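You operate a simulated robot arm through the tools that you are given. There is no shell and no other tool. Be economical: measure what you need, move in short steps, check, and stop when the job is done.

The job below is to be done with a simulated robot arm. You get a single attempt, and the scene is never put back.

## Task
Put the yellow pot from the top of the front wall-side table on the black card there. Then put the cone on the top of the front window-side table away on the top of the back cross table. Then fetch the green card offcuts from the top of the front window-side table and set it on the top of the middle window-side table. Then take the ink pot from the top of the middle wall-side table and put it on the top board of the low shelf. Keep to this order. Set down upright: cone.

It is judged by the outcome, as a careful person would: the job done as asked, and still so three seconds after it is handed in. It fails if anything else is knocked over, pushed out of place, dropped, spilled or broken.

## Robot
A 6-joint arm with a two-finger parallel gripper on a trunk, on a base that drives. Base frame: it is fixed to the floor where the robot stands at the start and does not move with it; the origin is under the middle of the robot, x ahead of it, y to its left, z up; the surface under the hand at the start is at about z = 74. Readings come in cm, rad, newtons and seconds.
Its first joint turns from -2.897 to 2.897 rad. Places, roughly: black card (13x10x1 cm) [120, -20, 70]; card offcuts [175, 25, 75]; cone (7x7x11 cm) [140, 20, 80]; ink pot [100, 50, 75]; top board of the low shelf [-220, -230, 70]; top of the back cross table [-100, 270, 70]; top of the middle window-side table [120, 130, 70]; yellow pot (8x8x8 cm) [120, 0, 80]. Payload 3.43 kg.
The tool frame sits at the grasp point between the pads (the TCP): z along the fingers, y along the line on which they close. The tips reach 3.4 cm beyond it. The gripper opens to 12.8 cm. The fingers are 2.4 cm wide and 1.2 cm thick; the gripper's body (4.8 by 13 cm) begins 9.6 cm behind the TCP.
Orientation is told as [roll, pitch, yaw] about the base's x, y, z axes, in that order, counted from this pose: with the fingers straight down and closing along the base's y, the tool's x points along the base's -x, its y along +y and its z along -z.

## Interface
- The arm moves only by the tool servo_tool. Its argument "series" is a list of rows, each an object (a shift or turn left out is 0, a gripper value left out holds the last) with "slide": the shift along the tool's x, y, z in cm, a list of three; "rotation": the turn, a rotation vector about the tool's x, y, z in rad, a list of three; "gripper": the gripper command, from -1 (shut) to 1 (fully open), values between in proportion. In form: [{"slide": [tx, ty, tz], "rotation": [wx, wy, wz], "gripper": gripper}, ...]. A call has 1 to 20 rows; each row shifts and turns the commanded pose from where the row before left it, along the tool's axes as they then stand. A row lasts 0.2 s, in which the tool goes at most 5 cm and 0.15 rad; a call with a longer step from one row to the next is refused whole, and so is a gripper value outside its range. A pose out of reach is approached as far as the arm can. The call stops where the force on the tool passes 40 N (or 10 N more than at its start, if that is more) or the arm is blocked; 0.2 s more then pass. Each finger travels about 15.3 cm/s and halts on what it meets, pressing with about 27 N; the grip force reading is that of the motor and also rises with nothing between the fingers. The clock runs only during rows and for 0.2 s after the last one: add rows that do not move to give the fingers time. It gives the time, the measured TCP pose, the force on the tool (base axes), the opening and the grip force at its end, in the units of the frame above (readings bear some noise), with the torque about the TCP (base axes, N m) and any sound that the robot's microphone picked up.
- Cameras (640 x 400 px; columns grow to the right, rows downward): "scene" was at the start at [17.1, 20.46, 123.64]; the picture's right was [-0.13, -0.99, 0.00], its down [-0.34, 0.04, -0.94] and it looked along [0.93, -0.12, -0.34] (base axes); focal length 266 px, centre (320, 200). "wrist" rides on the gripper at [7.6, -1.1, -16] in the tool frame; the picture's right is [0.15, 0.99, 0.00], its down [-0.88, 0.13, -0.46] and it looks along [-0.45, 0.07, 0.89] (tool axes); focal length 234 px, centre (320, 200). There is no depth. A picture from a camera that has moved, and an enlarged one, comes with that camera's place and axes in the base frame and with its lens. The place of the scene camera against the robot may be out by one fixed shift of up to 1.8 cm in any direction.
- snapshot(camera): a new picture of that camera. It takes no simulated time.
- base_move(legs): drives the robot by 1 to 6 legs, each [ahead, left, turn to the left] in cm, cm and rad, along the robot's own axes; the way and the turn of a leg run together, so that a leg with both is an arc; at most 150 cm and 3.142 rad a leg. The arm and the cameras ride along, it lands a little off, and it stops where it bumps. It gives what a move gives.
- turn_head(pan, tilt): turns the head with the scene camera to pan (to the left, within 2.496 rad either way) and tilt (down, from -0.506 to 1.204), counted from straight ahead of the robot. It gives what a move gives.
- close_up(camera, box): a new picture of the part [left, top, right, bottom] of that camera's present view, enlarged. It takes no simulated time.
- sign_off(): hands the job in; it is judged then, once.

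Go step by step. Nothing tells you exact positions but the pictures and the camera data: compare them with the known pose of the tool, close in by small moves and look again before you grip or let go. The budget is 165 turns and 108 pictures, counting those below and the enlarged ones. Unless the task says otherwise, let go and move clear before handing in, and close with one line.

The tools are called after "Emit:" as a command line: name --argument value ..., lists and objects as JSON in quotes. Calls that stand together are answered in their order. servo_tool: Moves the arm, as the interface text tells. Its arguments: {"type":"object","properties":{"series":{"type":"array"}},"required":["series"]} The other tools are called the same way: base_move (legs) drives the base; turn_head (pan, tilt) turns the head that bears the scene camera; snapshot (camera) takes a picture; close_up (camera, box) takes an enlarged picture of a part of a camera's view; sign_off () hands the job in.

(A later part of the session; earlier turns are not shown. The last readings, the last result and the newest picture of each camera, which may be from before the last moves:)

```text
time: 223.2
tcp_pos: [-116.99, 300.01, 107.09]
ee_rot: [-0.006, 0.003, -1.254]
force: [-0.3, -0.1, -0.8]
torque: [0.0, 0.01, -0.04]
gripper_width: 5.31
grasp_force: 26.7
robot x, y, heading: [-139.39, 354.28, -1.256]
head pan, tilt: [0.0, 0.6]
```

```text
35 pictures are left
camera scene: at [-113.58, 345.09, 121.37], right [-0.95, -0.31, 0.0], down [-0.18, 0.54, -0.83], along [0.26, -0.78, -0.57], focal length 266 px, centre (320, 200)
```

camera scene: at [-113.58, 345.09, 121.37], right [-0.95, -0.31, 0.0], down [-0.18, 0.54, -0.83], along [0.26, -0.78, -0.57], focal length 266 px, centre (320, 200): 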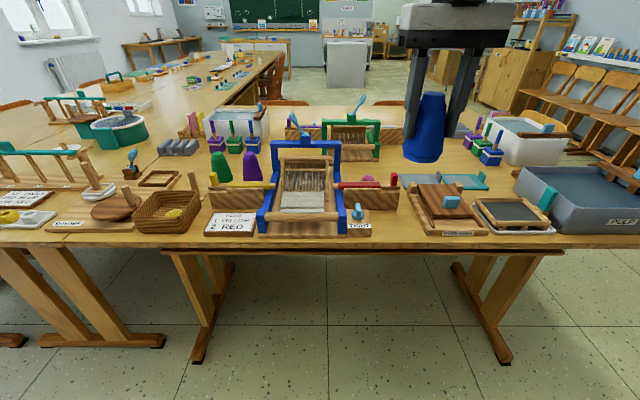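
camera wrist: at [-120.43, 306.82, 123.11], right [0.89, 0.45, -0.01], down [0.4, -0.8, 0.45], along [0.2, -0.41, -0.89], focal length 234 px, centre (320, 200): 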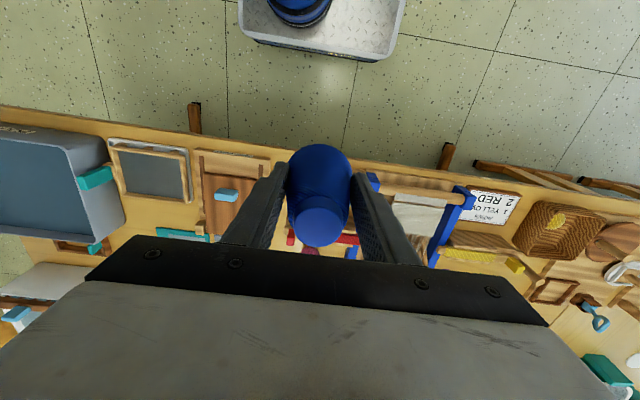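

The gap centre is at about (-115.6,286.3), with ~6.5 cm room each side. I'll move over it and lower part way.

Emit:
servo_tool --series '[{"slide": [-3.4, -0.7, 0]}, {"slide": [-3.4, -0.7, 0]}, {"slide": [-3.4, -0.7, 0]}, {"slide": [-3.3, -0.8, 0]}, {"slide": [0, 0, 4]}, {"slide": [0, 0, 4]}, {"slide": [0, 0, 4]}, {"slide": [0, 0, 4]}, {}]'

Emit:
close_up --camera "scene" --box '[320, 120, 480, 260]'

Emit:
snapshot --camera "wrist"

```text
time: 225.2
tcp_pos: [-115.66, 286.44, 90.99]
ee_rot: [-0.005, 0.003, -1.254]
force: [0.1, 0.4, -1.8]
torque: [0.05, 0.02, -0.02]
gripper_width: 5.3
grasp_force: 26.9
robot x, y, heading: [-139.69, 355.18, -1.252]
head pan, tilt: [0.0, 0.6]
```

```text
2.86 times, centred on (400, 190) of scene
camera zoom: at [-113.58, 345.09, 121.37], right [-0.95, -0.31, 0.0], down [-0.18, 0.54, -0.82], along [0.26, -0.78, -0.57], focal length 761 px, centre (91, 229)
```

zoom: 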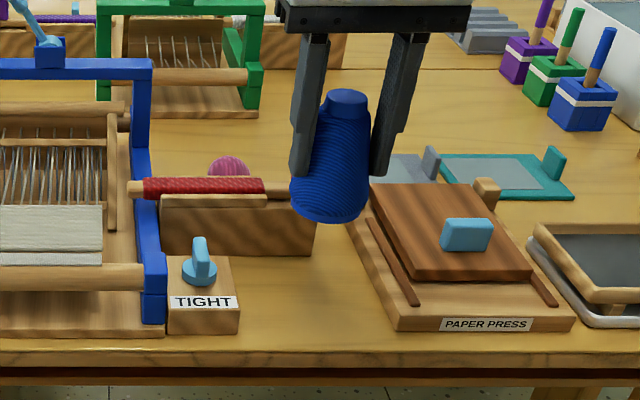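

```text
33 pictures are left
camera wrist: at [-119.05, 293.19, 107.02], right [0.89, 0.45, -0.01], down [0.4, -0.8, 0.45], along [0.2, -0.41, -0.89], focal length 234 px, centre (320, 200)
```

wrist: 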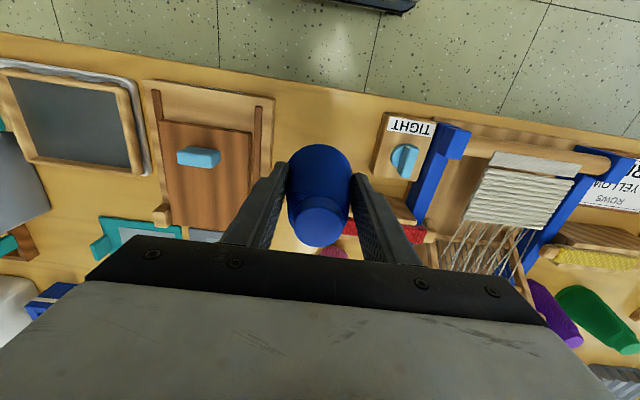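

The projection falls in the free gap. Lower to near contact.

Emit:
servo_tool --series '[{"slide": [0, 0, 3]}, {"slide": [0, 0, 3]}, {"slide": [0, 0, 1.5]}, {"slide": [0, 0, 0.7]}, {}, {"slide": [0, 0, 0.3]}, {}]'

Emit:
close_up --camera "scene" --box '[320, 120, 480, 260]'

```text
time: 226.8
tcp_pos: [-115.76, 286.35, 82.52]
ee_rot: [-0.005, 0.002, -1.254]
force: [-0.1, 0.1, -2.1]
torque: [0.03, 0.02, -0.02]
gripper_width: 5.33
grasp_force: 27.2
robot x, y, heading: [-139.59, 354.86, -1.259]
head pan, tilt: [0.0, 0.6]
```

```text
2.86 times, centred on (400, 190) of scene
camera zoom: at [-113.58, 345.09, 121.37], right [-0.95, -0.31, 0.0], down [-0.18, 0.54, -0.82], along [0.26, -0.78, -0.57], focal length 761 px, centre (91, 229)
```

zoom: 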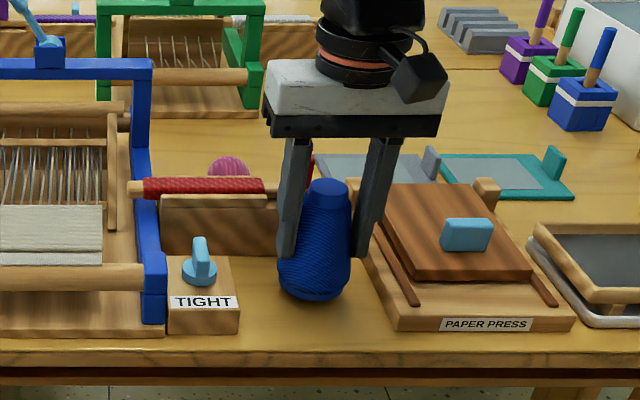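

Emit:
servo_tool --series '[{"slide": [0, 0, 0.3]}, {}, {"slide": [0, 0, 0.3]}, {}, {"slide": [0, 0, 0.2]}, {}]'

```text
time: 228.2
tcp_pos: [-115.81, 286.39, 81.72]
ee_rot: [-0.003, 0.001, -1.255]
force: [0.1, 0.0, -2.2]
torque: [0.03, 0.06, -0.04]
gripper_width: 5.31
grasp_force: 26.6
robot x, y, heading: [-139.55, 354.71, -1.259]
head pan, tilt: [0.0, 0.6]
```

Emit:
servo_tool --series '[{"slide": [0, 0, 0.2]}, {}, {"slide": [0, 0, 0.2]}, {}]'

```text
time: 229.2
tcp_pos: [-115.79, 286.28, 81.37]
ee_rot: [-0.004, 0.003, -1.254]
force: [-0.9, 0.1, -1.4]
torque: [0.0, 0.0, -0.01]
gripper_width: 5.31
grasp_force: 27.2
robot x, y, heading: [-139.51, 354.61, -1.255]
head pan, tilt: [0.0, 0.6]
```

Emit:
servo_tool --series '[{"slide": [0, 0, 0.2]}, {}, {"slide": [0, 0, 0.2]}, {}]'

Emit:
close_up --camera "scene" --box '[360, 160, 440, 250]'

```text
time: 230.2
tcp_pos: [-115.89, 286.33, 81.2]
ee_rot: [-0.005, 0.0, -1.254]
force: [-1.5, -2.8, 21.6]
torque: [0.13, -0.06, -0.01]
gripper_width: 5.29
grasp_force: 27.2
robot x, y, heading: [-139.42, 354.33, -1.255]
head pan, tilt: [0.0, 0.6]
```

```text
4.44 times, centred on (400, 205) of scene
camera zoom: at [-113.6, 345.14, 121.38], right [-0.95, -0.31, 0.0], down [-0.18, 0.54, -0.83], along [0.26, -0.78, -0.56], focal length 1183 px, centre (-36, 178)
```

zoom: 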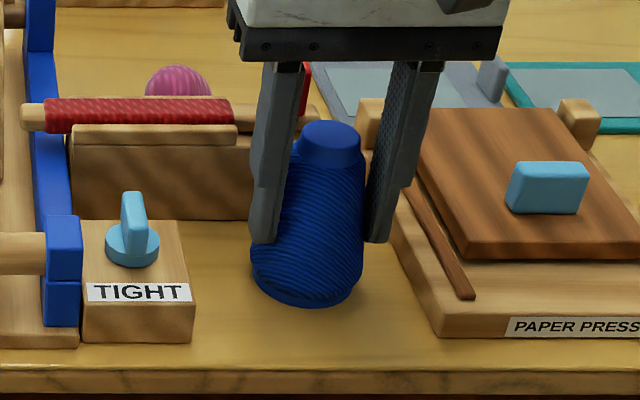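

Firm contact. I'll ease, open just enough, and rise straight up.

Emit:
servo_tool --series '[{"slide": [0, 0, -0.15]}, {"gripper": -0.1}, {"gripper": 0}, {"gripper": 0.15}, {"gripper": 0.2}, {}, {"slide": [0, 0, -2]}, {"slide": [0, 0, -4]}, {"slide": [0, 0, -4]}, {"slide": [0, 0, -4]}, {"slide": [0, 0, -4]}, {"slide": [0, 0, -4]}]'

Emit:
close_up --camera "scene" --box '[320, 120, 480, 260]'

```text
time: 232.8
tcp_pos: [-115.73, 286.45, 103.0]
ee_rot: [-0.005, 0.002, -1.256]
force: [0.2, 0.4, -0.7]
torque: [0.0, 0.02, -0.01]
gripper_width: 7.67
grasp_force: 0.1
robot x, y, heading: [-139.65, 354.44, -1.255]
head pan, tilt: [0.0, 0.6]
```

```text
2.86 times, centred on (400, 190) of scene
camera zoom: at [-113.58, 345.09, 121.37], right [-0.95, -0.31, 0.0], down [-0.18, 0.54, -0.82], along [0.26, -0.78, -0.57], focal length 761 px, centre (91, 229)
```

zoom: 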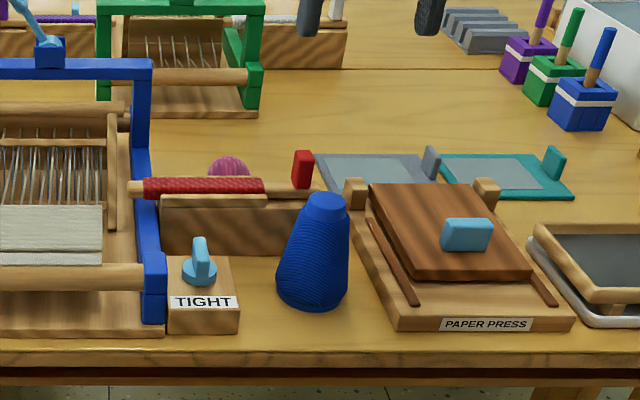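

The cone stands upright on the back cross table. Next the green offcuts: I'll retract the arm and drive along the back aisle to the window aisle.

Emit:
servo_tool --series '[{"slide": [0, 0, -4], "gripper": 0.6}, {"slide": [4, 0, -1]}, {"slide": [4, 0, 0]}, {"slide": [4, 0, 0]}, {"slide": [4, 0, 0]}, {"slide": [4, 0, 0]}, {"slide": [4, 0, 0]}, {"slide": [4, 0, 0]}]'

Emit:
base_move --legs '[[-10, 0, 0], [0, 150, 0]]'

Emit:
turn_head --pan 0.6 --tilt 0.45

Emit:
snapshot --camera "scene"

```text
time: 234.6
tcp_pos: [-124.56, 312.85, 108.24]
ee_rot: [-0.006, 0.002, -1.254]
force: [0.5, 0.2, 0.9]
torque: [0.07, 0.07, 0.02]
gripper_width: 10.23
grasp_force: 0.0
robot x, y, heading: [-139.71, 354.88, -1.252]
head pan, tilt: [0.0, 0.6]
```

```text
time: 242.7
tcp_pos: [12.55, 367.67, 108.24]
ee_rot: [-0.004, 0.001, -1.261]
force: [-0.8, -0.4, -0.3]
torque: [0.0, -0.01, 0.03]
gripper_width: 10.25
grasp_force: 0.0
robot x, y, heading: [-2.5, 409.62, -1.261]
head pan, tilt: [0.0, 0.6]
```

```text
time: 243.7
tcp_pos: [12.56, 367.75, 108.25]
ee_rot: [-0.006, 0.003, -1.259]
force: [0.1, 0.0, -0.7]
torque: [0.0, -0.01, 0.01]
gripper_width: 10.24
grasp_force: 0.0
robot x, y, heading: [-2.38, 409.63, -1.258]
head pan, tilt: [0.6, 0.45]
```

```text
29 pictures are left
camera scene: at [28.19, 402.6, 122.73], right [-0.61, -0.79, 0.0], down [-0.34, 0.27, -0.9], along [0.71, -0.55, -0.44], focal length 266 px, centre (320, 200)
```

scene: 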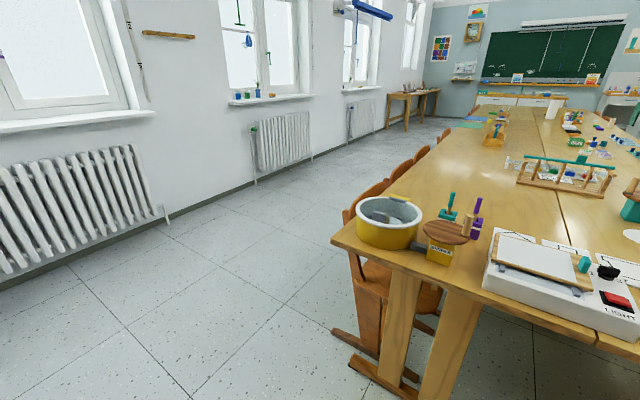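

The way is clear: radiators at n≈377, chairs up to n≈200. I'll slide to n≈246, drive along the window aisle, and turn to face the tables.

Emit:
base_move --legs '[[0, 122, 0], [150, 0, 0], [150, 0, 0], [85, 0, 0], [0, 0, -1.571]]'

```text
time: 271.9
tcp_pos: [197.12, 67.04, 108.19]
ee_rot: [-0.006, 0.001, -2.808]
force: [0.3, -0.2, 0.3]
torque: [-0.02, -0.03, -0.03]
gripper_width: 10.23
grasp_force: 0.0
robot x, y, heading: [238.85, 82.93, -2.812]
head pan, tilt: [0.6, 0.45]
```

Emit:
base_move --legs '[[25, 0, -0.016]]'

Emit:
servo_tool --series '[{"slide": [-1, 4.2, 0], "gripper": 1}, {"slide": [-1, 4.2, 0]}, {"slide": [-1, 4.2, 0]}, {"slide": [-1, 4.2, 0]}, {"slide": [-1, 4.2, 0]}, {"slide": [-1, 4.2, 1]}, {"slide": [0, 0, 4]}, {}]'

Emit:
snapshot --camera "wrist"

```text
time: 273.7
tcp_pos: [173.18, 59.52, 108.28]
ee_rot: [-0.004, 0.001, -2.822]
force: [0.5, 0.8, -0.2]
torque: [0.03, 0.03, 0.0]
gripper_width: 10.24
grasp_force: 0.1
robot x, y, heading: [214.9, 75.02, -2.822]
head pan, tilt: [0.6, 0.45]
```

```text
time: 275.5
tcp_pos: [175.26, 33.72, 103.0]
ee_rot: [-0.006, 0.002, -2.822]
force: [-0.2, 0.3, 0.0]
torque: [0.02, -0.05, -0.01]
gripper_width: 12.81
grasp_force: 0.0
robot x, y, heading: [215.13, 74.86, -2.82]
head pan, tilt: [0.6, 0.45]
```

```text
28 pictures are left
camera wrist: at [182.11, 37.07, 119.11], right [0.45, -0.89, -0.01], down [-0.8, -0.4, 0.45], along [-0.41, -0.2, -0.89], focal length 234 px, centre (320, 200)
```

wrist: 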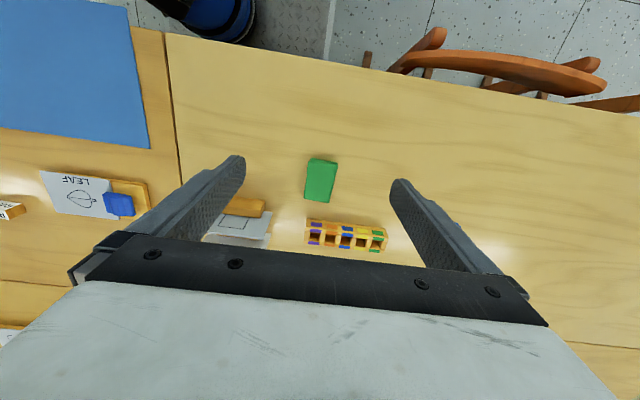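

The green offcuts block is at (166.3,29.2). I'll centre above it and descend partway.

Emit:
servo_tool --series '[{"slide": [-3.3, 0.5, 0]}, {"slide": [-3.3, 0.5, 0]}, {"slide": [-3.3, 0.5, 0]}, {"slide": [0, 0, 4]}, {"slide": [0, 0, 4]}, {"slide": [0, 0, 4]}, {"slide": [0, 0, 3]}, {}]'

Emit:
snapshot --camera "wrist"

```text
time: 277.3
tcp_pos: [166.21, 29.26, 87.83]
ee_rot: [-0.005, 0.002, -2.822]
force: [-0.5, 0.1, 0.0]
torque: [-0.02, 0.0, 0.04]
gripper_width: 12.8
grasp_force: 0.1
robot x, y, heading: [214.97, 75.21, -2.823]
head pan, tilt: [0.6, 0.45]
```

```text
27 pictures are left
camera wrist: at [173.17, 32.52, 103.92], right [0.45, -0.89, -0.01], down [-0.8, -0.4, 0.45], along [-0.41, -0.2, -0.89], focal length 234 px, centre (320, 200)
```

wrist: 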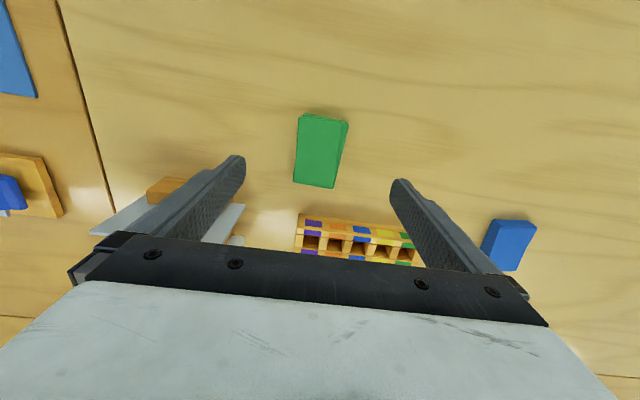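

Centred. Descend to just above the table and close.

Emit:
servo_tool --series '[{"slide": [0, 0, 4]}, {"slide": [0, 0, 3.5]}, {"slide": [0, 0, 1.5]}, {"slide": [0, 0, 0.8]}, {}, {"gripper": 0.3}, {"gripper": -0.1}, {"gripper": -1}, {}, {}]'

Emit:
snapshot --camera "wrist"

```text
time: 279.5
tcp_pos: [166.51, 29.45, 78.27]
ee_rot: [-0.005, 0.003, -2.821]
force: [-0.4, 0.0, 1.2]
torque: [0.03, 0.03, 0.02]
gripper_width: 5.37
grasp_force: 27.1
robot x, y, heading: [214.78, 74.63, -2.828]
head pan, tilt: [0.6, 0.45]
```

```text
26 pictures are left
camera wrist: at [173.25, 32.71, 94.28], right [0.45, -0.89, -0.01], down [-0.8, -0.4, 0.45], along [-0.41, -0.2, -0.89], focal length 234 px, centre (320, 200)
```

wrist: 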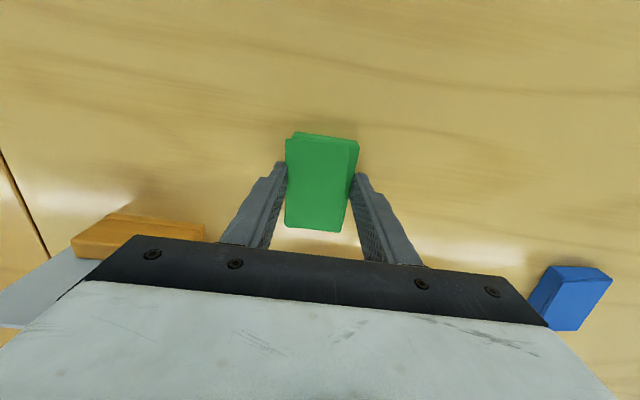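

Gripped at 5.4 cm. Lift gently and check that it comes up whole.

Emit:
servo_tool --series '[{"slide": [0, 0, -1]}, {"slide": [0, 0, -2]}, {"slide": [0, 0, -4]}, {"slide": [0, 0, -4]}, {"slide": [0, 0, -4]}, {"slide": [0, 0, -4]}, {}]'

Emit:
snapshot --camera "wrist"

```text
time: 281.1
tcp_pos: [166.49, 29.3, 97.2]
ee_rot: [-0.005, 0.003, -2.822]
force: [0.5, 0.1, -0.5]
torque: [0.01, 0.02, -0.03]
gripper_width: 5.39
grasp_force: 27.2
robot x, y, heading: [215.02, 74.82, -2.821]
head pan, tilt: [0.6, 0.45]
```

```text
25 pictures are left
camera wrist: at [173.41, 32.54, 113.27], right [0.45, -0.89, -0.01], down [-0.8, -0.4, 0.45], along [-0.41, -0.2, -0.89], focal length 234 px, centre (320, 200)
```

wrist: 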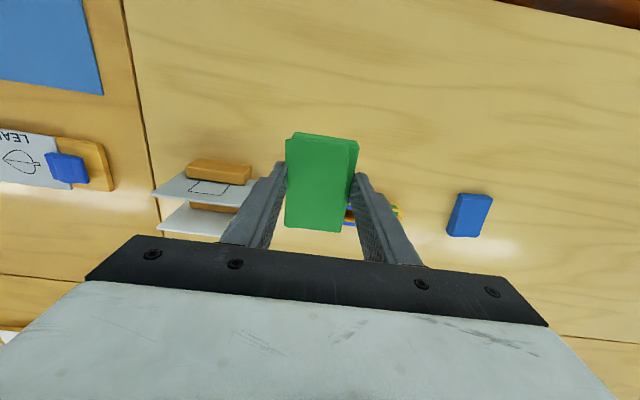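

Held. I'll raise and carry it over the middle window-side table toward the free spot near (139.5,87), then look.

Emit:
servo_tool --series '[{"slide": [0, 0, -3]}, {"slide": [0, 0, -4]}, {"slide": [-0.5, -4.2, 0]}, {"slide": [-0.5, -4.2, 0]}, {"slide": [-0.5, -4.2, 0]}, {"slide": [-0.5, -4.2, 0]}, {"slide": [-0.5, -4.2, 0]}, {"slide": [-0.5, -4.2, 0]}, {"slide": [-0.5, -4.2, 0]}, {"slide": [-0.5, -4.2, 0]}, {"slide": [-0.5, -4.2, 0]}, {"slide": [-0.5, -4.2, 0]}, {"slide": [-0.5, -4.2, 0]}, {"slide": [-0.5, -4.2, 0]}, {"slide": [-0.5, -4.2, 0]}, {"slide": [-0.5, -4.2, 0]}, {}]'

Emit:
snapshot --camera "wrist"

```text
time: 284.7
tcp_pos: [141.29, 83.06, 104.49]
ee_rot: [-0.005, 0.002, -2.822]
force: [0.7, 0.1, 0.2]
torque: [0.01, 0.05, 0.01]
gripper_width: 5.37
grasp_force: 27.0
robot x, y, heading: [214.86, 74.66, -2.822]
head pan, tilt: [0.6, 0.45]
```

```text
24 pictures are left
camera wrist: at [148.03, 86.38, 120.56], right [0.45, -0.89, -0.01], down [-0.8, -0.4, 0.45], along [-0.41, -0.2, -0.89], focal length 234 px, centre (320, 200)
```

wrist: 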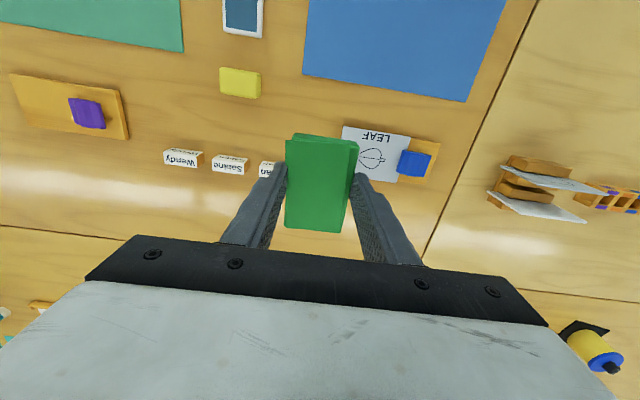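

The free patch between yellow block, blue mat, "LEAF" tray and name cards is centred at (140.3,87). I'll move over it and lower most of the way.

Emit:
servo_tool --series '[{"slide": [0.27, -4.06, 0]}, {"slide": [0, 0, 4]}, {"slide": [0, 0, 4]}, {"slide": [0, 0, 4]}, {"slide": [0, 0, 4]}, {"slide": [0, 0, 3]}, {}]'

Emit:
snapshot --camera "wrist"

```text
time: 286.3
tcp_pos: [140.44, 86.98, 85.39]
ee_rot: [-0.005, 0.002, -2.821]
force: [-0.4, 0.1, 0.2]
torque: [-0.02, 0.0, 0.0]
gripper_width: 5.38
grasp_force: 26.4
robot x, y, heading: [214.62, 74.84, -2.822]
head pan, tilt: [0.6, 0.45]
```

```text
23 pictures are left
camera wrist: at [147.21, 90.24, 101.48], right [0.45, -0.89, -0.01], down [-0.8, -0.4, 0.45], along [-0.41, -0.2, -0.89], focal length 234 px, centre (320, 200)
```

wrist: 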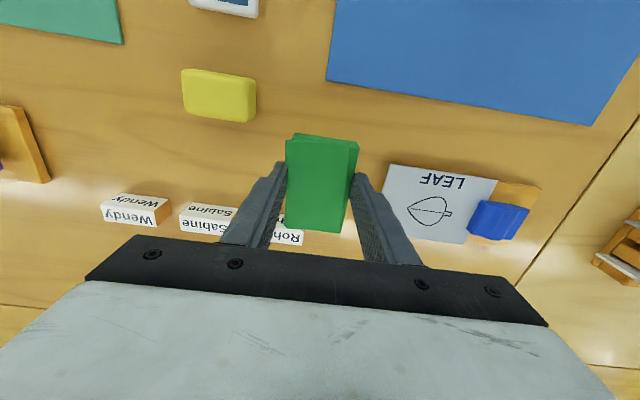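

The spot is clear all round. Lower to contact.

Emit:
servo_tool --series '[{"slide": [0, 0, 3]}, {"slide": [0, 0, 2.5]}, {"slide": [0, 0, 1]}, {}, {"slide": [0, 0, 0.3]}, {}]'

```text
time: 287.7
tcp_pos: [140.18, 86.97, 78.84]
ee_rot: [-0.007, 0.002, -2.822]
force: [0.3, -0.2, 0.6]
torque: [0.0, 0.0, 0.02]
gripper_width: 5.38
grasp_force: 26.6
robot x, y, heading: [214.81, 74.86, -2.825]
head pan, tilt: [0.6, 0.45]
```

Emit:
servo_tool --series '[{"slide": [0, 0, 0.3]}, {}, {"slide": [0, 0, 0.2]}, {}]'

```text
time: 288.7
tcp_pos: [140.38, 86.98, 78.14]
ee_rot: [-0.004, 0.002, -2.824]
force: [-0.4, 0.4, -0.7]
torque: [0.0, 0.01, 0.01]
gripper_width: 5.39
grasp_force: 27.5
robot x, y, heading: [214.54, 74.69, -2.823]
head pan, tilt: [0.6, 0.45]
```

Emit:
servo_tool --series '[{"slide": [0, 0, 0.15]}, {}, {"slide": [0, 0, 0.15]}, {}]'

```text
time: 289.7
tcp_pos: [140.34, 86.99, 77.99]
ee_rot: [-0.007, -0.001, -2.824]
force: [-2.3, -3.3, 23.2]
torque: [-0.14, 0.08, 0.03]
gripper_width: 5.38
grasp_force: 26.8
robot x, y, heading: [214.72, 74.62, -2.825]
head pan, tilt: [0.6, 0.45]
```

Contact. Ease, open a little, rise and check.

Emit:
servo_tool --series '[{"slide": [0, 0, -0.2]}, {"gripper": 0}, {"gripper": 0.2}, {}, {"slide": [0, 0, -2]}, {"slide": [0, 0, -4]}, {"slide": [0, 0, -4]}, {"slide": [0, 0, -4]}, {"slide": [0, 0, -4]}, {"slide": [0, 0, -4]}, {"slide": [0, 0, -4]}]'

Emit:
snapshot --camera "wrist"

```text
time: 292.1
tcp_pos: [140.34, 86.96, 104.25]
ee_rot: [-0.004, 0.001, -2.822]
force: [0.5, -0.2, 0.0]
torque: [-0.02, -0.02, -0.03]
gripper_width: 7.69
grasp_force: 0.1
robot x, y, heading: [214.93, 74.84, -2.823]
head pan, tilt: [0.6, 0.45]
```

```text
22 pictures are left
camera wrist: at [147.14, 90.16, 120.36], right [0.45, -0.89, -0.01], down [-0.8, -0.4, 0.45], along [-0.41, -0.2, -0.89], focal length 234 px, centre (320, 200)
```

wrist: 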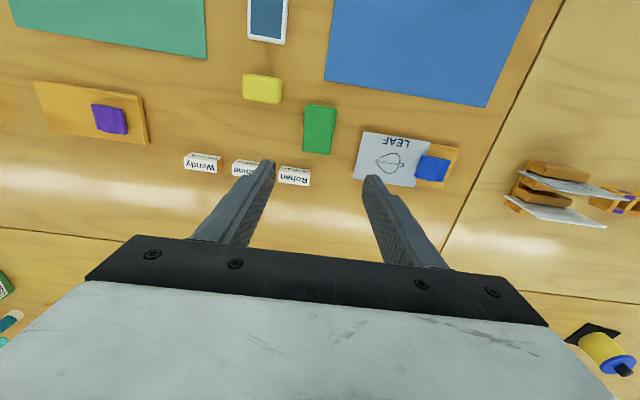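

The green offcuts rest on the middle window-side table. Last is the ink pot; I'll retract the arm and drive back around the front end.

Emit:
servo_tool --series '[{"slide": [0, 0, -4]}, {"slide": [4, 0, 0]}, {"slide": [4, 0, 0]}, {"slide": [4, 0, 0]}, {"slide": [4, 0, 0]}, {"slide": [4, 0, 0]}, {"slide": [4, 0, 0]}]'

Emit:
base_move --legs '[[-22, 0, 0], [0, 150, 0], [0, 42, 0]]'

```text
time: 293.7
tcp_pos: [162.88, 94.48, 108.18]
ee_rot: [-0.004, 0.003, -2.823]
force: [-0.3, 0.3, 0.2]
torque: [-0.02, -0.01, 0.01]
gripper_width: 7.68
grasp_force: 0.0
robot x, y, heading: [214.97, 74.86, -2.82]
head pan, tilt: [0.6, 0.45]
```

```text
time: 304.6
tcp_pos: [244.37, -82.14, 108.31]
ee_rot: [-0.004, 0.003, -2.812]
force: [-0.3, 0.2, -0.1]
torque: [-0.02, 0.01, 0.0]
gripper_width: 7.7
grasp_force: 0.1
robot x, y, heading: [296.65, -101.0, -2.812]
head pan, tilt: [0.6, 0.45]
```

Emit:
base_move --legs '[[140, 0, -0.015], [139, 0, 0], [0, -150, 0], [0, -67, 0], [0, 0, 1.571], [0, 0, 1.571]]'

Emit:
turn_head --pan -0.1 --tilt 0.6

Emit:
snapshot --camera "scene"

```text
time: 336.2
tcp_pos: [10.73, -1.21, 108.34]
ee_rot: [-0.004, 0.002, 0.352]
force: [-0.3, 0.3, 0.1]
torque: [0.02, -0.02, -0.01]
gripper_width: 7.65
grasp_force: 0.0
robot x, y, heading: [-41.85, 16.69, 0.346]
head pan, tilt: [0.6, 0.45]
```

```text
time: 337.3
tcp_pos: [10.52, -1.14, 108.27]
ee_rot: [-0.006, 0.001, 0.351]
force: [-0.3, -1.2, -0.4]
torque: [0.01, -0.02, 0.0]
gripper_width: 7.69
grasp_force: 0.0
robot x, y, heading: [-41.61, 17.03, 0.352]
head pan, tilt: [-0.099, 0.6]
```

```text
21 pictures are left
camera scene: at [-33.58, 41.99, 121.38], right [0.25, -0.97, 0.0], down [-0.55, -0.14, -0.83], along [0.8, 0.21, -0.56], focal length 266 px, centre (320, 200)
```

scene: 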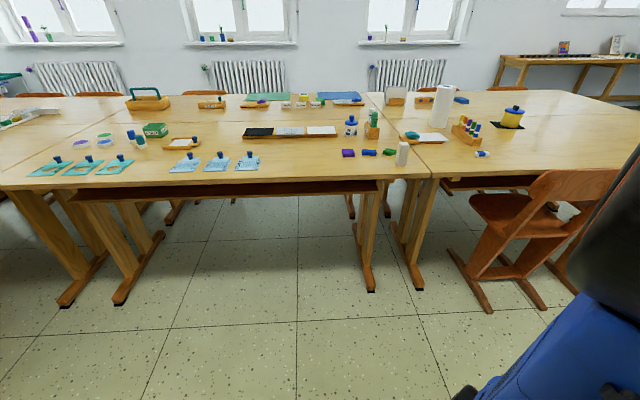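

The pot and card look fine. I'll straighten, drive 50 cm toward the middle wall-side table, and bring the arm toward the ink pot.

Emit:
base_move --legs '[[0, 0, -0.035], [50, 0, 0]]'

Emit:
servo_tool --series '[{"slide": [-2.8, 3.4, 0], "gripper": 1}, {"slide": [-2.8, 3.4, 0]}, {"slide": [-2.8, 3.4, 0]}, {"slide": [-2.8, 3.4, 0]}, {"slide": [-2.8, 3.4, 0]}, {"slide": [-2.8, 3.4, 0]}, {"slide": [-2.8, 3.4, 0]}, {"slide": [-2.8, 3.4, 0]}, {"slide": [-2.8, 3.4, 0]}, {"slide": [-2.8, 3.4, 0]}, {}]'

Emit:
snapshot --camera "wrist"

```text
time: 340.6
tcp_pos: [57.84, 13.05, 108.3]
ee_rot: [-0.006, 0.003, 0.322]
force: [-0.4, -0.5, -0.3]
torque: [-0.02, 0.02, 0.02]
gripper_width: 7.69
grasp_force: 0.1
robot x, y, heading: [5.57, 32.72, 0.327]
head pan, tilt: [-0.099, 0.6]
```

```text
time: 343.0
tcp_pos: [73.67, 54.37, 107.99]
ee_rot: [-0.005, 0.003, 0.323]
force: [-0.7, 0.6, 0.2]
torque: [0.02, -0.02, -0.03]
gripper_width: 12.81
grasp_force: 0.1
robot x, y, heading: [6.02, 32.33, 0.32]
head pan, tilt: [-0.099, 0.6]
```

```text
20 pictures are left
camera wrist: at [66.69, 50.97, 124.12], right [-0.45, 0.89, -0.01], down [0.79, 0.41, 0.45], along [0.41, 0.2, -0.89], focal length 234 px, centre (320, 200)
```

wrist: 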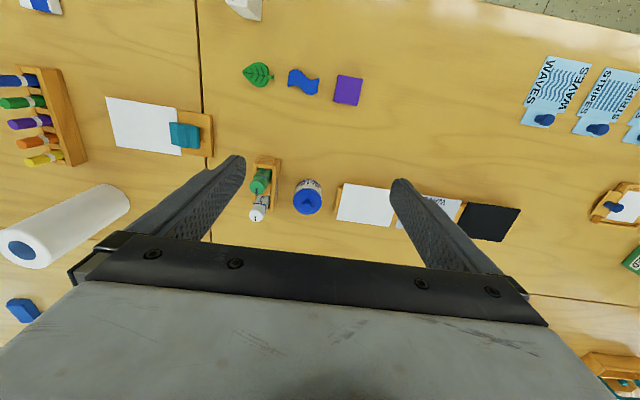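

The ink pot is at about (87,58) between a glue holder and the card tray. I'll zoom in on its shape to see whether the lid is wider than the body.

Emit:
close_up --camera "scene" --box '[300, 110, 440, 220]'

```text
3.64 times, centred on (370, 165) of scene
camera zoom: at [14.93, 57.52, 121.38], right [0.22, -0.98, 0.0], down [-0.55, -0.13, -0.83], along [0.8, 0.18, -0.56], focal length 968 px, centre (138, 327)
```

zoom: 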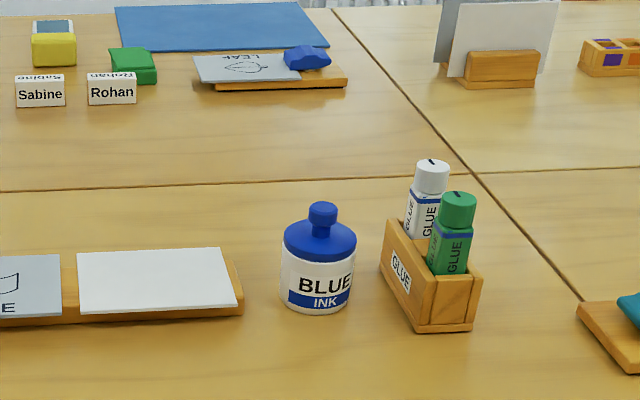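

The lid is about as wide as the body, so I'll use the tilted grip below the lid again. Tilt at height, then descend in front of it with the gripper partly open.

Emit:
servo_tool --series '[{"rotation": [0, -0.14, 0], "gripper": 0.5}, {"rotation": [0, -0.14, 0]}, {"rotation": [0, -0.14, 0]}, {"rotation": [0, -0.14, 0]}, {"rotation": [0, -0.14, 0]}, {"rotation": [0, -0.13, 0]}, {"rotation": [0, -0.12, 0]}, {"slide": [3.26, 0, 2.32]}, {"slide": [3.26, 0, 2.32]}, {"slide": [3.26, 0, 2.32]}, {"slide": [3.26, 0, 2.32]}, {"slide": [3.26, 0, 2.32]}, {}]'

Emit:
snapshot --camera "wrist"

```text
time: 345.8
tcp_pos: [73.72, 54.36, 88.02]
ee_rot: [-0.01, -0.947, 0.33]
force: [0.7, -0.7, -1.0]
torque: [-0.04, 0.0, -0.02]
gripper_width: 9.59
grasp_force: 0.0
robot x, y, heading: [5.53, 32.7, 0.323]
head pan, tilt: [-0.099, 0.6]
```

```text
18 pictures are left
camera wrist: at [57.56, 47.64, 91.27], right [-0.39, 0.91, -0.12], down [0.09, 0.17, 0.98], along [0.91, 0.38, -0.15], focal length 234 px, centre (320, 200)
```

wrist: 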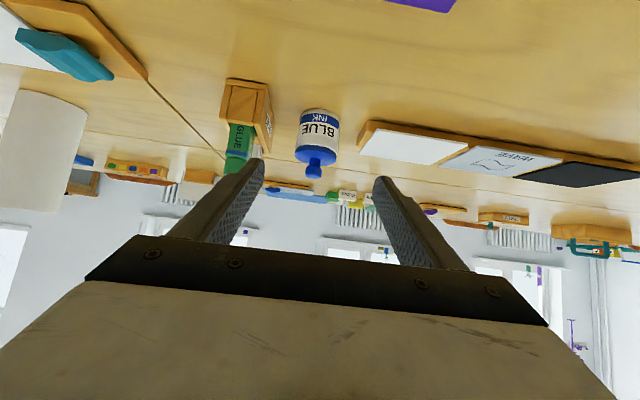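

The pot lines up with the gripper's axis. I'll advance along the fingers, pausing for a look.

Emit:
servo_tool --series '[{"slide": [0.2, 0, 4.4]}, {"slide": [0, 0, 3]}, {"slide": [0, 0, 3]}, {"slide": [0, 0, 2]}, {}]'

Emit:
snapshot --camera "wrist"

Emit:
close_up --camera "scene" --box '[300, 110, 440, 220]'

```text
time: 347.0
tcp_pos: [83.11, 57.24, 80.67]
ee_rot: [-0.008, -0.95, 0.329]
force: [-0.2, -0.2, 0.5]
torque: [0.01, -0.03, -0.03]
gripper_width: 9.59
grasp_force: 0.1
robot x, y, heading: [5.77, 32.32, 0.317]
head pan, tilt: [-0.099, 0.6]
```

```text
17 pictures are left
camera wrist: at [66.96, 50.66, 83.89], right [-0.39, 0.91, -0.12], down [0.09, 0.17, 0.98], along [0.91, 0.38, -0.15], focal length 234 px, centre (320, 200)
```

wrist: 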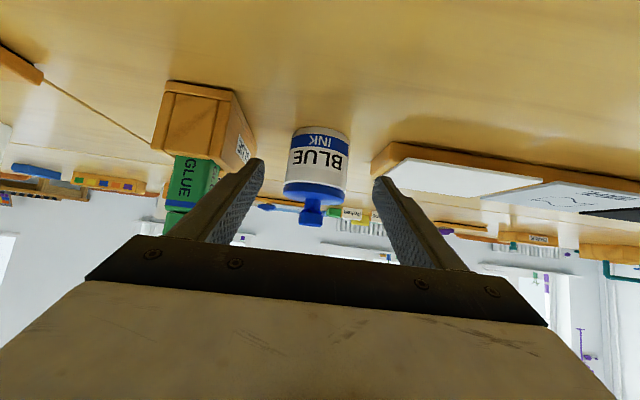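

```text
3.64 times, centred on (370, 165) of scene
camera zoom: at [14.94, 57.52, 121.38], right [0.22, -0.98, 0.0], down [-0.55, -0.12, -0.83], along [0.8, 0.18, -0.56], focal length 968 px, centre (138, 327)
```

zoom: 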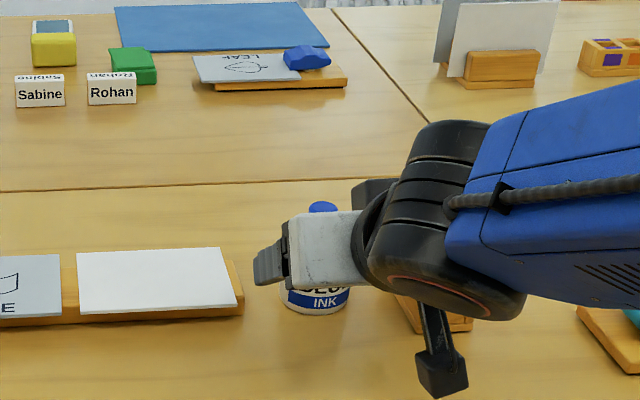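

The tray leaves too little room for a finger on that side, but the lid is no wider than the body here, so a vertical grip closing front-to-back works. I'll back out, right the tool and turn it 90°.

Emit:
servo_tool --series '[{"slide": [0, 0, -4]}, {"slide": [0, 0, -4]}, {"slide": [0, 0, -4]}, {"slide": [-3.25, 0, -2.34]}, {"slide": [-3.25, 0, -2.34]}, {"slide": [-3.25, 0, -2.34]}, {"slide": [-3.25, 0, -2.34]}, {"rotation": [0, 0.14, 0]}, {"rotation": [0, 0.14, 0]}, {"rotation": [0, 0.14, 0]}, {"rotation": [0, 0.14, 0]}, {"rotation": [0, 0.14, 0]}, {"rotation": [0, 0.13, 0]}, {"rotation": [0, 0.12, 0], "gripper": 1}]'

Emit:
servo_tool --series '[{"slide": [-4, 0, 0]}, {"slide": [-4, 0, 0]}, {"rotation": [0, 0, 0.145]}, {"rotation": [0, 0, 0.145]}, {"rotation": [0, 0, 0.145]}, {"rotation": [0, 0, 0.145]}, {"rotation": [0, 0, 0.145]}, {"rotation": [0, 0, 0.145]}, {"rotation": [0, 0, 0.145]}, {"rotation": [0, 0, 0.145]}, {"rotation": [0, 0, 0.145]}, {"rotation": [0, 0, 0.145]}, {"rotation": [0, 0, 0.121]}, {}]'

Emit:
snapshot --camera "wrist"

```text
time: 350.0
tcp_pos: [73.63, 54.23, 103.75]
ee_rot: [-0.006, 0.004, 0.322]
force: [-0.2, -0.6, 0.0]
torque: [-0.01, -0.03, -0.01]
gripper_width: 12.8
grasp_force: 0.1
robot x, y, heading: [6.04, 32.45, 0.324]
head pan, tilt: [-0.099, 0.6]
```

```text
time: 353.0
tcp_pos: [81.2, 56.71, 103.61]
ee_rot: [-0.004, -0.005, -1.249]
force: [0.2, -0.6, 0.2]
torque: [0.01, -0.02, 0.03]
gripper_width: 12.81
grasp_force: 0.0
robot x, y, heading: [5.85, 32.42, 0.324]
head pan, tilt: [-0.099, 0.6]
```

```text
15 pictures are left
camera wrist: at [77.84, 63.69, 119.65], right [0.89, 0.45, 0.0], down [0.4, -0.79, 0.46], along [0.21, -0.41, -0.89], focal length 234 px, centre (320, 200)
```

wrist: 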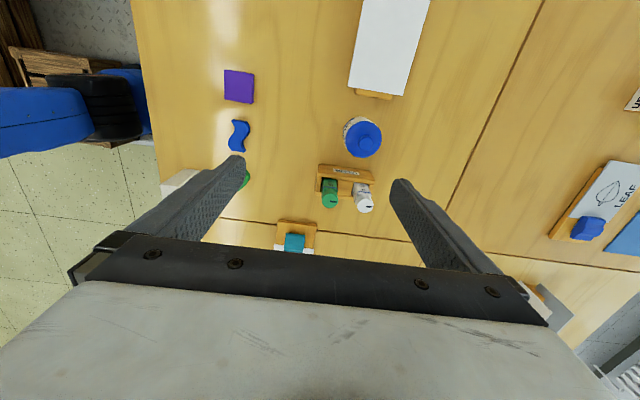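

Pot is at (87.9,59). I'll centre over it and go down to just above, then check.

Emit:
servo_tool --series '[{"slide": [0.05, 3.55, 0]}, {"slide": [0.05, 3.55, 0]}, {"slide": [0, 0, 4]}, {"slide": [0, 0, 4]}, {"slide": [0, 0, 3]}, {}]'

Emit:
snapshot --camera "wrist"

```text
time: 354.4
tcp_pos: [88.07, 59.06, 92.7]
ee_rot: [-0.002, -0.004, -1.25]
force: [0.8, -0.6, -0.7]
torque: [0.03, 0.01, 0.0]
gripper_width: 12.81
grasp_force: 0.0
robot x, y, heading: [5.99, 31.99, 0.326]
head pan, tilt: [-0.099, 0.6]
```

```text
14 pictures are left
camera wrist: at [84.58, 66.03, 108.71], right [0.89, 0.45, 0.0], down [0.4, -0.79, 0.46], along [0.21, -0.41, -0.89], focal length 234 px, centre (320, 200)
```

wrist: 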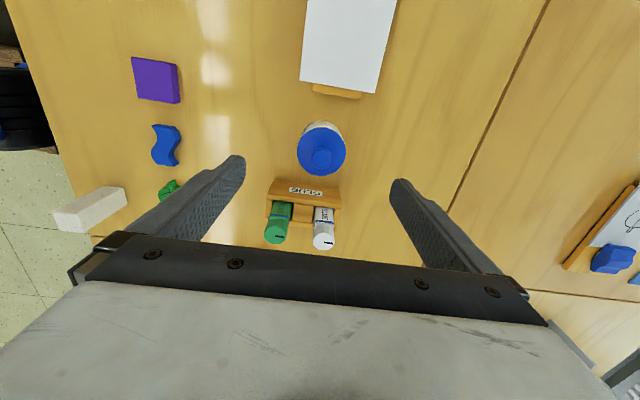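

Good alignment, and the glue sticks are clear of the gripper body. Descend and close.

Emit:
servo_tool --series '[{"slide": [0.4, 0, 4]}, {"slide": [0, 0, 4]}, {"slide": [0, 0, 3]}, {"slide": [0, 0, 2]}, {"slide": [0, 0, 1.3]}, {}, {"gripper": 0.4}, {"gripper": 0.1}, {"gripper": -1}, {}, {}, {}]'

Emit:
snapshot --camera "wrist"

```text
time: 357.0
tcp_pos: [87.82, 59.28, 78.34]
ee_rot: [0.0, -0.006, -1.248]
force: [-1.4, 0.9, -0.7]
torque: [0.03, -0.06, 0.0]
gripper_width: 6.05
grasp_force: 26.9
robot x, y, heading: [6.1, 32.82, 0.322]
head pan, tilt: [-0.099, 0.6]
```

```text
13 pictures are left
camera wrist: at [84.39, 66.15, 94.38], right [0.89, 0.45, 0.0], down [0.4, -0.79, 0.46], along [0.21, -0.41, -0.89], focal length 234 px, centre (320, 200)
```

wrist: 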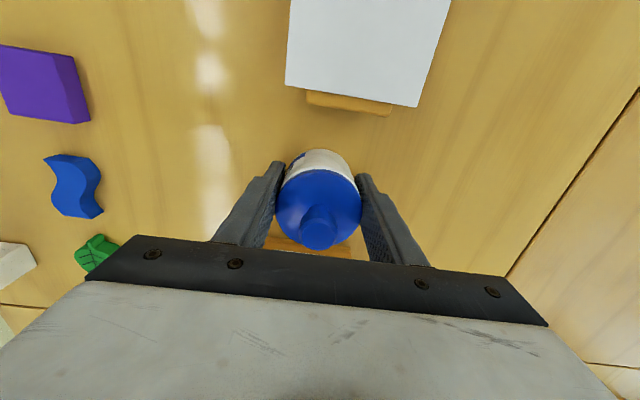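

Emit:
servo_tool --series '[{"slide": [0, 0, -0.3]}, {"slide": [0, 0, -0.4]}, {"slide": [0, 0, -0.5]}, {"slide": [0, 0, -0.5]}, {}]'

Emit:
close_up --camera "scene" --box '[310, 100, 430, 210]'

```text
time: 358.2
tcp_pos: [87.72, 59.38, 80.11]
ee_rot: [-0.003, -0.005, -1.248]
force: [0.0, -0.8, -3.4]
torque: [0.05, 0.06, -0.01]
gripper_width: 6.03
grasp_force: 27.1
robot x, y, heading: [6.29, 32.73, 0.32]
head pan, tilt: [-0.099, 0.6]
```

```text
3.64 times, centred on (370, 155) of scene
camera zoom: at [14.95, 57.53, 121.37], right [0.22, -0.98, 0.0], down [-0.55, -0.12, -0.82], along [0.8, 0.18, -0.57], focal length 968 px, centre (138, 364)
```

zoom: 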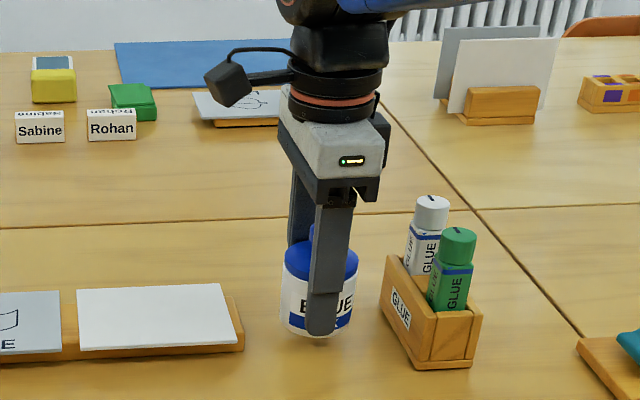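

The ink pot came up whole. I'll raise it, retract the arm, and drive toward the low shelf area.

Emit:
servo_tool --series '[{"slide": [0, 0, -2]}, {"slide": [0, 0, -3]}, {"slide": [0, 0, -4]}, {"slide": [0, 0, -4]}, {"slide": [0, 0, -4]}, {"slide": [0, 0, -4]}, {"slide": [0, 0, -4]}, {"slide": [0, -4, 0]}, {"slide": [0, -4, 0]}, {"slide": [0, -4, 0]}, {"slide": [0, -4, 0]}, {"slide": [0, -4, 0]}, {"slide": [0, -4, 0]}, {"slide": [0, -4, 0]}, {"slide": [0, -4, 0]}, {}]'

Emit:
base_move --legs '[[-50, 0, 0], [0, 0, 1.571], [0, 0, 1.571], [0, 120, 0]]'

Emit:
turn_head --pan 0.25 --tilt 0.35

Emit:
snapshot --camera "scene"

```text
time: 361.6
tcp_pos: [57.55, 49.36, 105.12]
ee_rot: [-0.002, -0.005, -1.248]
force: [-0.3, 0.4, -2.6]
torque: [0.03, 0.01, -0.01]
gripper_width: 6.03
grasp_force: 27.1
robot x, y, heading: [6.0, 32.52, 0.321]
head pan, tilt: [-0.099, 0.6]
```

```text
time: 377.9
tcp_pos: [-55.95, -114.98, 105.26]
ee_rot: [-0.001, -0.004, 1.882]
force: [-0.1, -0.6, -2.9]
torque: [0.0, 0.01, 0.02]
gripper_width: 6.02
grasp_force: 26.9
robot x, y, heading: [-3.97, -98.68, -2.824]
head pan, tilt: [-0.099, 0.6]
```

```text
time: 378.8
tcp_pos: [-55.97, -114.83, 105.14]
ee_rot: [-0.004, -0.005, 1.883]
force: [0.1, 0.3, -3.3]
torque: [-0.04, -0.02, 0.0]
gripper_width: 6.04
grasp_force: 27.3
robot x, y, heading: [-4.12, -98.37, -2.826]
head pan, tilt: [0.25, 0.351]
```

```text
11 pictures are left
camera scene: at [-12.95, -127.22, 123.65], right [-0.53, 0.85, 0.0], down [0.29, 0.18, -0.94], along [-0.79, -0.5, -0.34], focal length 266 px, centre (320, 200)
```

scene: 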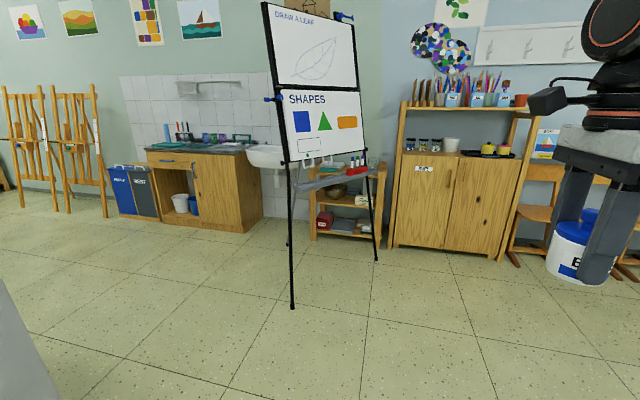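

The low shelf stands behind the easel, left of the cabinet. I'll zoom in on its top board.

Emit:
close_up --camera "scene" --box '[280, 120, 460, 270]'

```text
2.67 times, centred on (370, 195) of scene
camera zoom: at [-12.95, -127.22, 123.65], right [-0.53, 0.85, 0.0], down [0.29, 0.18, -0.94], along [-0.79, -0.5, -0.34], focal length 710 px, centre (187, 213)
```

zoom: 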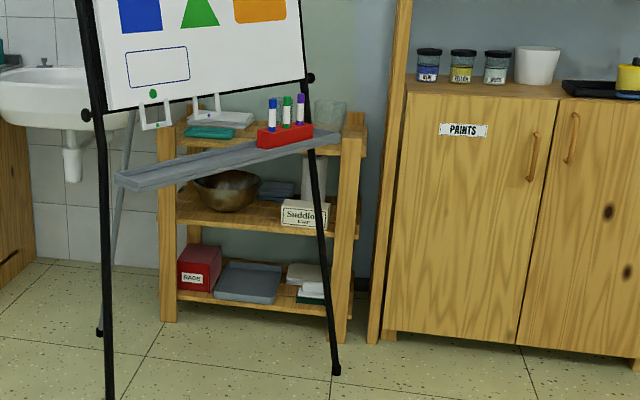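

The top board is at n≈-270…-310, s≈-115…-180, partly behind the easel; I can reach it from the right, in front of the cabinet. I'll drive nearer, tuck the arm to the left, then edge in.

Emit:
base_move --legs '[[140, -12.5, 0]]'

Emit:
servo_tool --series '[{"slide": [3.3, -3.5, 0]}, {"slide": [3.3, -3.5, 0]}, {"slide": [3.3, -3.5, 0]}, {"slide": [3.3, -3.5, 0]}, {"slide": [3.3, -3.5, 0]}, {"slide": [3.3, -3.5, 0]}, {}]'

Emit:
turn_head --pan 0.35 --tilt 0.5

Emit:
snapshot --camera "scene"

```text
time: 385.8
tcp_pos: [-193.41, -143.63, 105.14]
ee_rot: [0.0, -0.006, 1.866]
force: [0.1, 0.1, -3.6]
torque: [-0.01, 0.03, 0.03]
gripper_width: 6.02
grasp_force: 27.0
robot x, y, heading: [-141.17, -128.21, -2.845]
head pan, tilt: [0.25, 0.351]
```

```text
time: 387.4
tcp_pos: [-167.71, -156.57, 105.3]
ee_rot: [-0.001, -0.007, 1.866]
force: [0.7, 0.0, -3.1]
torque: [-0.04, -0.01, 0.03]
gripper_width: 6.03
grasp_force: 27.4
robot x, y, heading: [-141.67, -128.21, -2.847]
head pan, tilt: [0.25, 0.351]
```

```text
time: 388.1
tcp_pos: [-167.7, -156.62, 105.24]
ee_rot: [-0.002, -0.005, 1.866]
force: [0.3, 0.4, -3.5]
torque: [0.0, 0.02, 0.02]
gripper_width: 6.03
grasp_force: 26.9
robot x, y, heading: [-141.22, -128.25, -2.845]
head pan, tilt: [0.351, 0.499]
```

```text
9 pictures are left
camera scene: at [-150.04, -157.5, 122.29], right [-0.6, 0.8, 0.0], down [0.38, 0.29, -0.88], along [-0.7, -0.53, -0.48], focal length 266 px, centre (320, 200)
```

scene: 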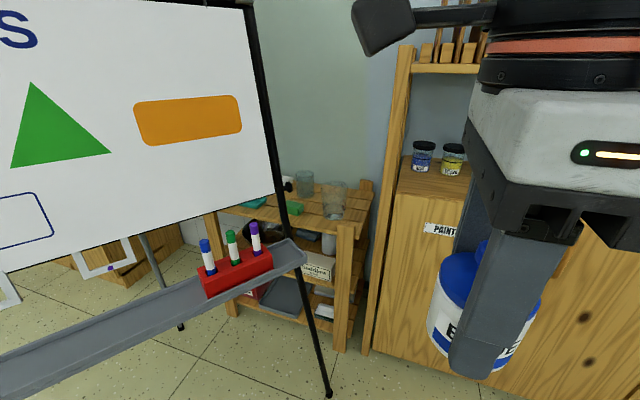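

I'm 10 cm clear of everything. Zooming on the shelf's top board to choose a free spot.

Emit:
close_up --camera "scene" --box '[225, 160, 395, 270]'

```text
3.64 times, centred on (310, 215) of scene
camera zoom: at [-150.04, -157.5, 122.29], right [-0.6, 0.8, 0.0], down [0.38, 0.29, -0.88], along [-0.7, -0.53, -0.48], focal length 968 px, centre (356, 146)
```

zoom: 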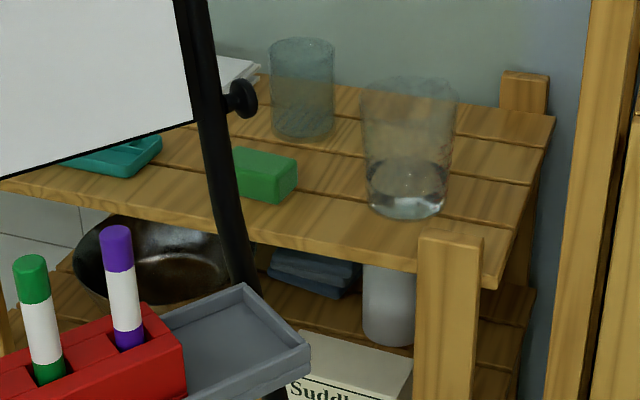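

The back-right area of the top board, behind the right glass, is free. I'll bring the arm straight ahead, then move the base a little forward and left.

Emit:
servo_tool --series '[{"slide": [-3.2, 0, 0]}, {"slide": [-3.2, 0, 0]}, {"slide": [-3.2, 0, 0]}, {"slide": [-3.2, 0, 0]}, {"slide": [-3.2, 0, 0]}, {"slide": [-3, 0, 0]}, {"slide": [0, 0, -3]}]'

Emit:
base_move --legs '[[0, 0, 0.018], [27, 21, 0]]'

Emit:
snapshot --camera "wrist"

```text
time: 389.7
tcp_pos: [-173.32, -138.86, 107.35]
ee_rot: [0.002, -0.002, 1.865]
force: [1.0, 0.2, -3.1]
torque: [0.0, 0.01, -0.01]
gripper_width: 6.03
grasp_force: 27.6
out of reach, approached as far as the arm can: row 7
robot x, y, heading: [-141.44, -128.3, -2.85]
head pan, tilt: [0.351, 0.499]
```

```text
time: 392.2
tcp_pos: [-192.33, -167.45, 107.34]
ee_rot: [0.002, -0.003, 1.882]
force: [-0.6, 0.4, -3.3]
torque: [-0.04, 0.01, 0.01]
gripper_width: 6.04
grasp_force: 27.2
robot x, y, heading: [-160.57, -156.34, -2.831]
head pan, tilt: [0.351, 0.499]
```

```text
7 pictures are left
camera wrist: at [-189.02, -174.39, 123.43], right [-0.9, -0.44, 0.0], down [-0.39, 0.8, 0.46], along [-0.2, 0.41, -0.89], focal length 234 px, centre (320, 200)
```

wrist: 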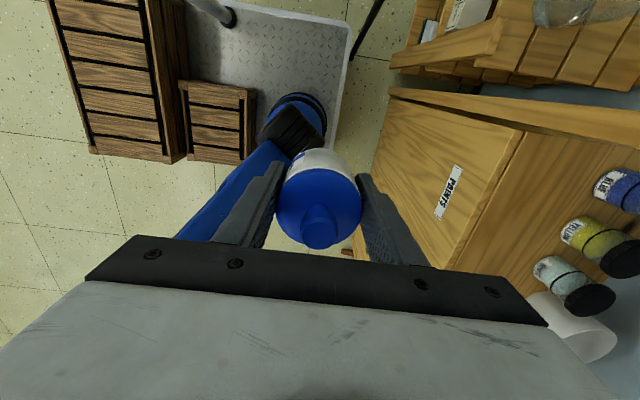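

Positions confirmed from the wrist view: free spot at n≈-282, s≈-123 (base (-230,-205)). I'll go via a waypoint clear of easel leg and cabinet post, and look before lowering.

Emit:
servo_tool --series '[{"slide": [2.5, 3.2, 0]}, {"slide": [2.5, 3.2, 0]}, {"slide": [2.5, 3.2, 0]}, {"slide": [2.5, 3.2, 0]}, {"slide": [2.5, 3.2, 0]}, {"slide": [2.5, 3.2, 0]}, {"slide": [1, 3.6, 0]}, {"slide": [1, 3.6, 0]}, {"slide": [1, 3.6, 0]}, {"slide": [1, 3.6, 0]}, {"slide": [1, 3.6, 0]}, {"slide": [1, 3.6, 0]}, {"slide": [1, 3.6, 0]}, {"slide": [1, 3.4, 0]}, {}]'

Emit:
snapshot --camera "wrist"

```text
time: 395.4
tcp_pos: [-230.96, -203.93, 107.48]
ee_rot: [0.001, -0.001, 1.882]
force: [0.1, 0.3, -2.5]
torque: [-0.03, 0.01, -0.01]
gripper_width: 6.04
grasp_force: 27.8
robot x, y, heading: [-160.51, -156.35, -2.834]
head pan, tilt: [0.351, 0.499]
```

```text
6 pictures are left
camera wrist: at [-227.51, -210.86, 123.5], right [-0.9, -0.44, 0.0], down [-0.39, 0.8, 0.46], along [-0.2, 0.41, -0.89], focal length 234 px, centre (320, 200)
```

wrist: 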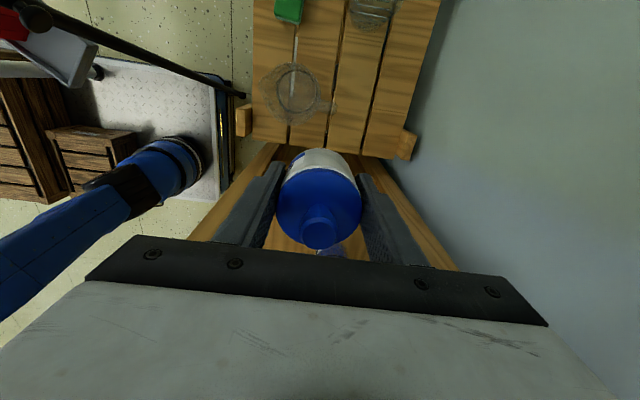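

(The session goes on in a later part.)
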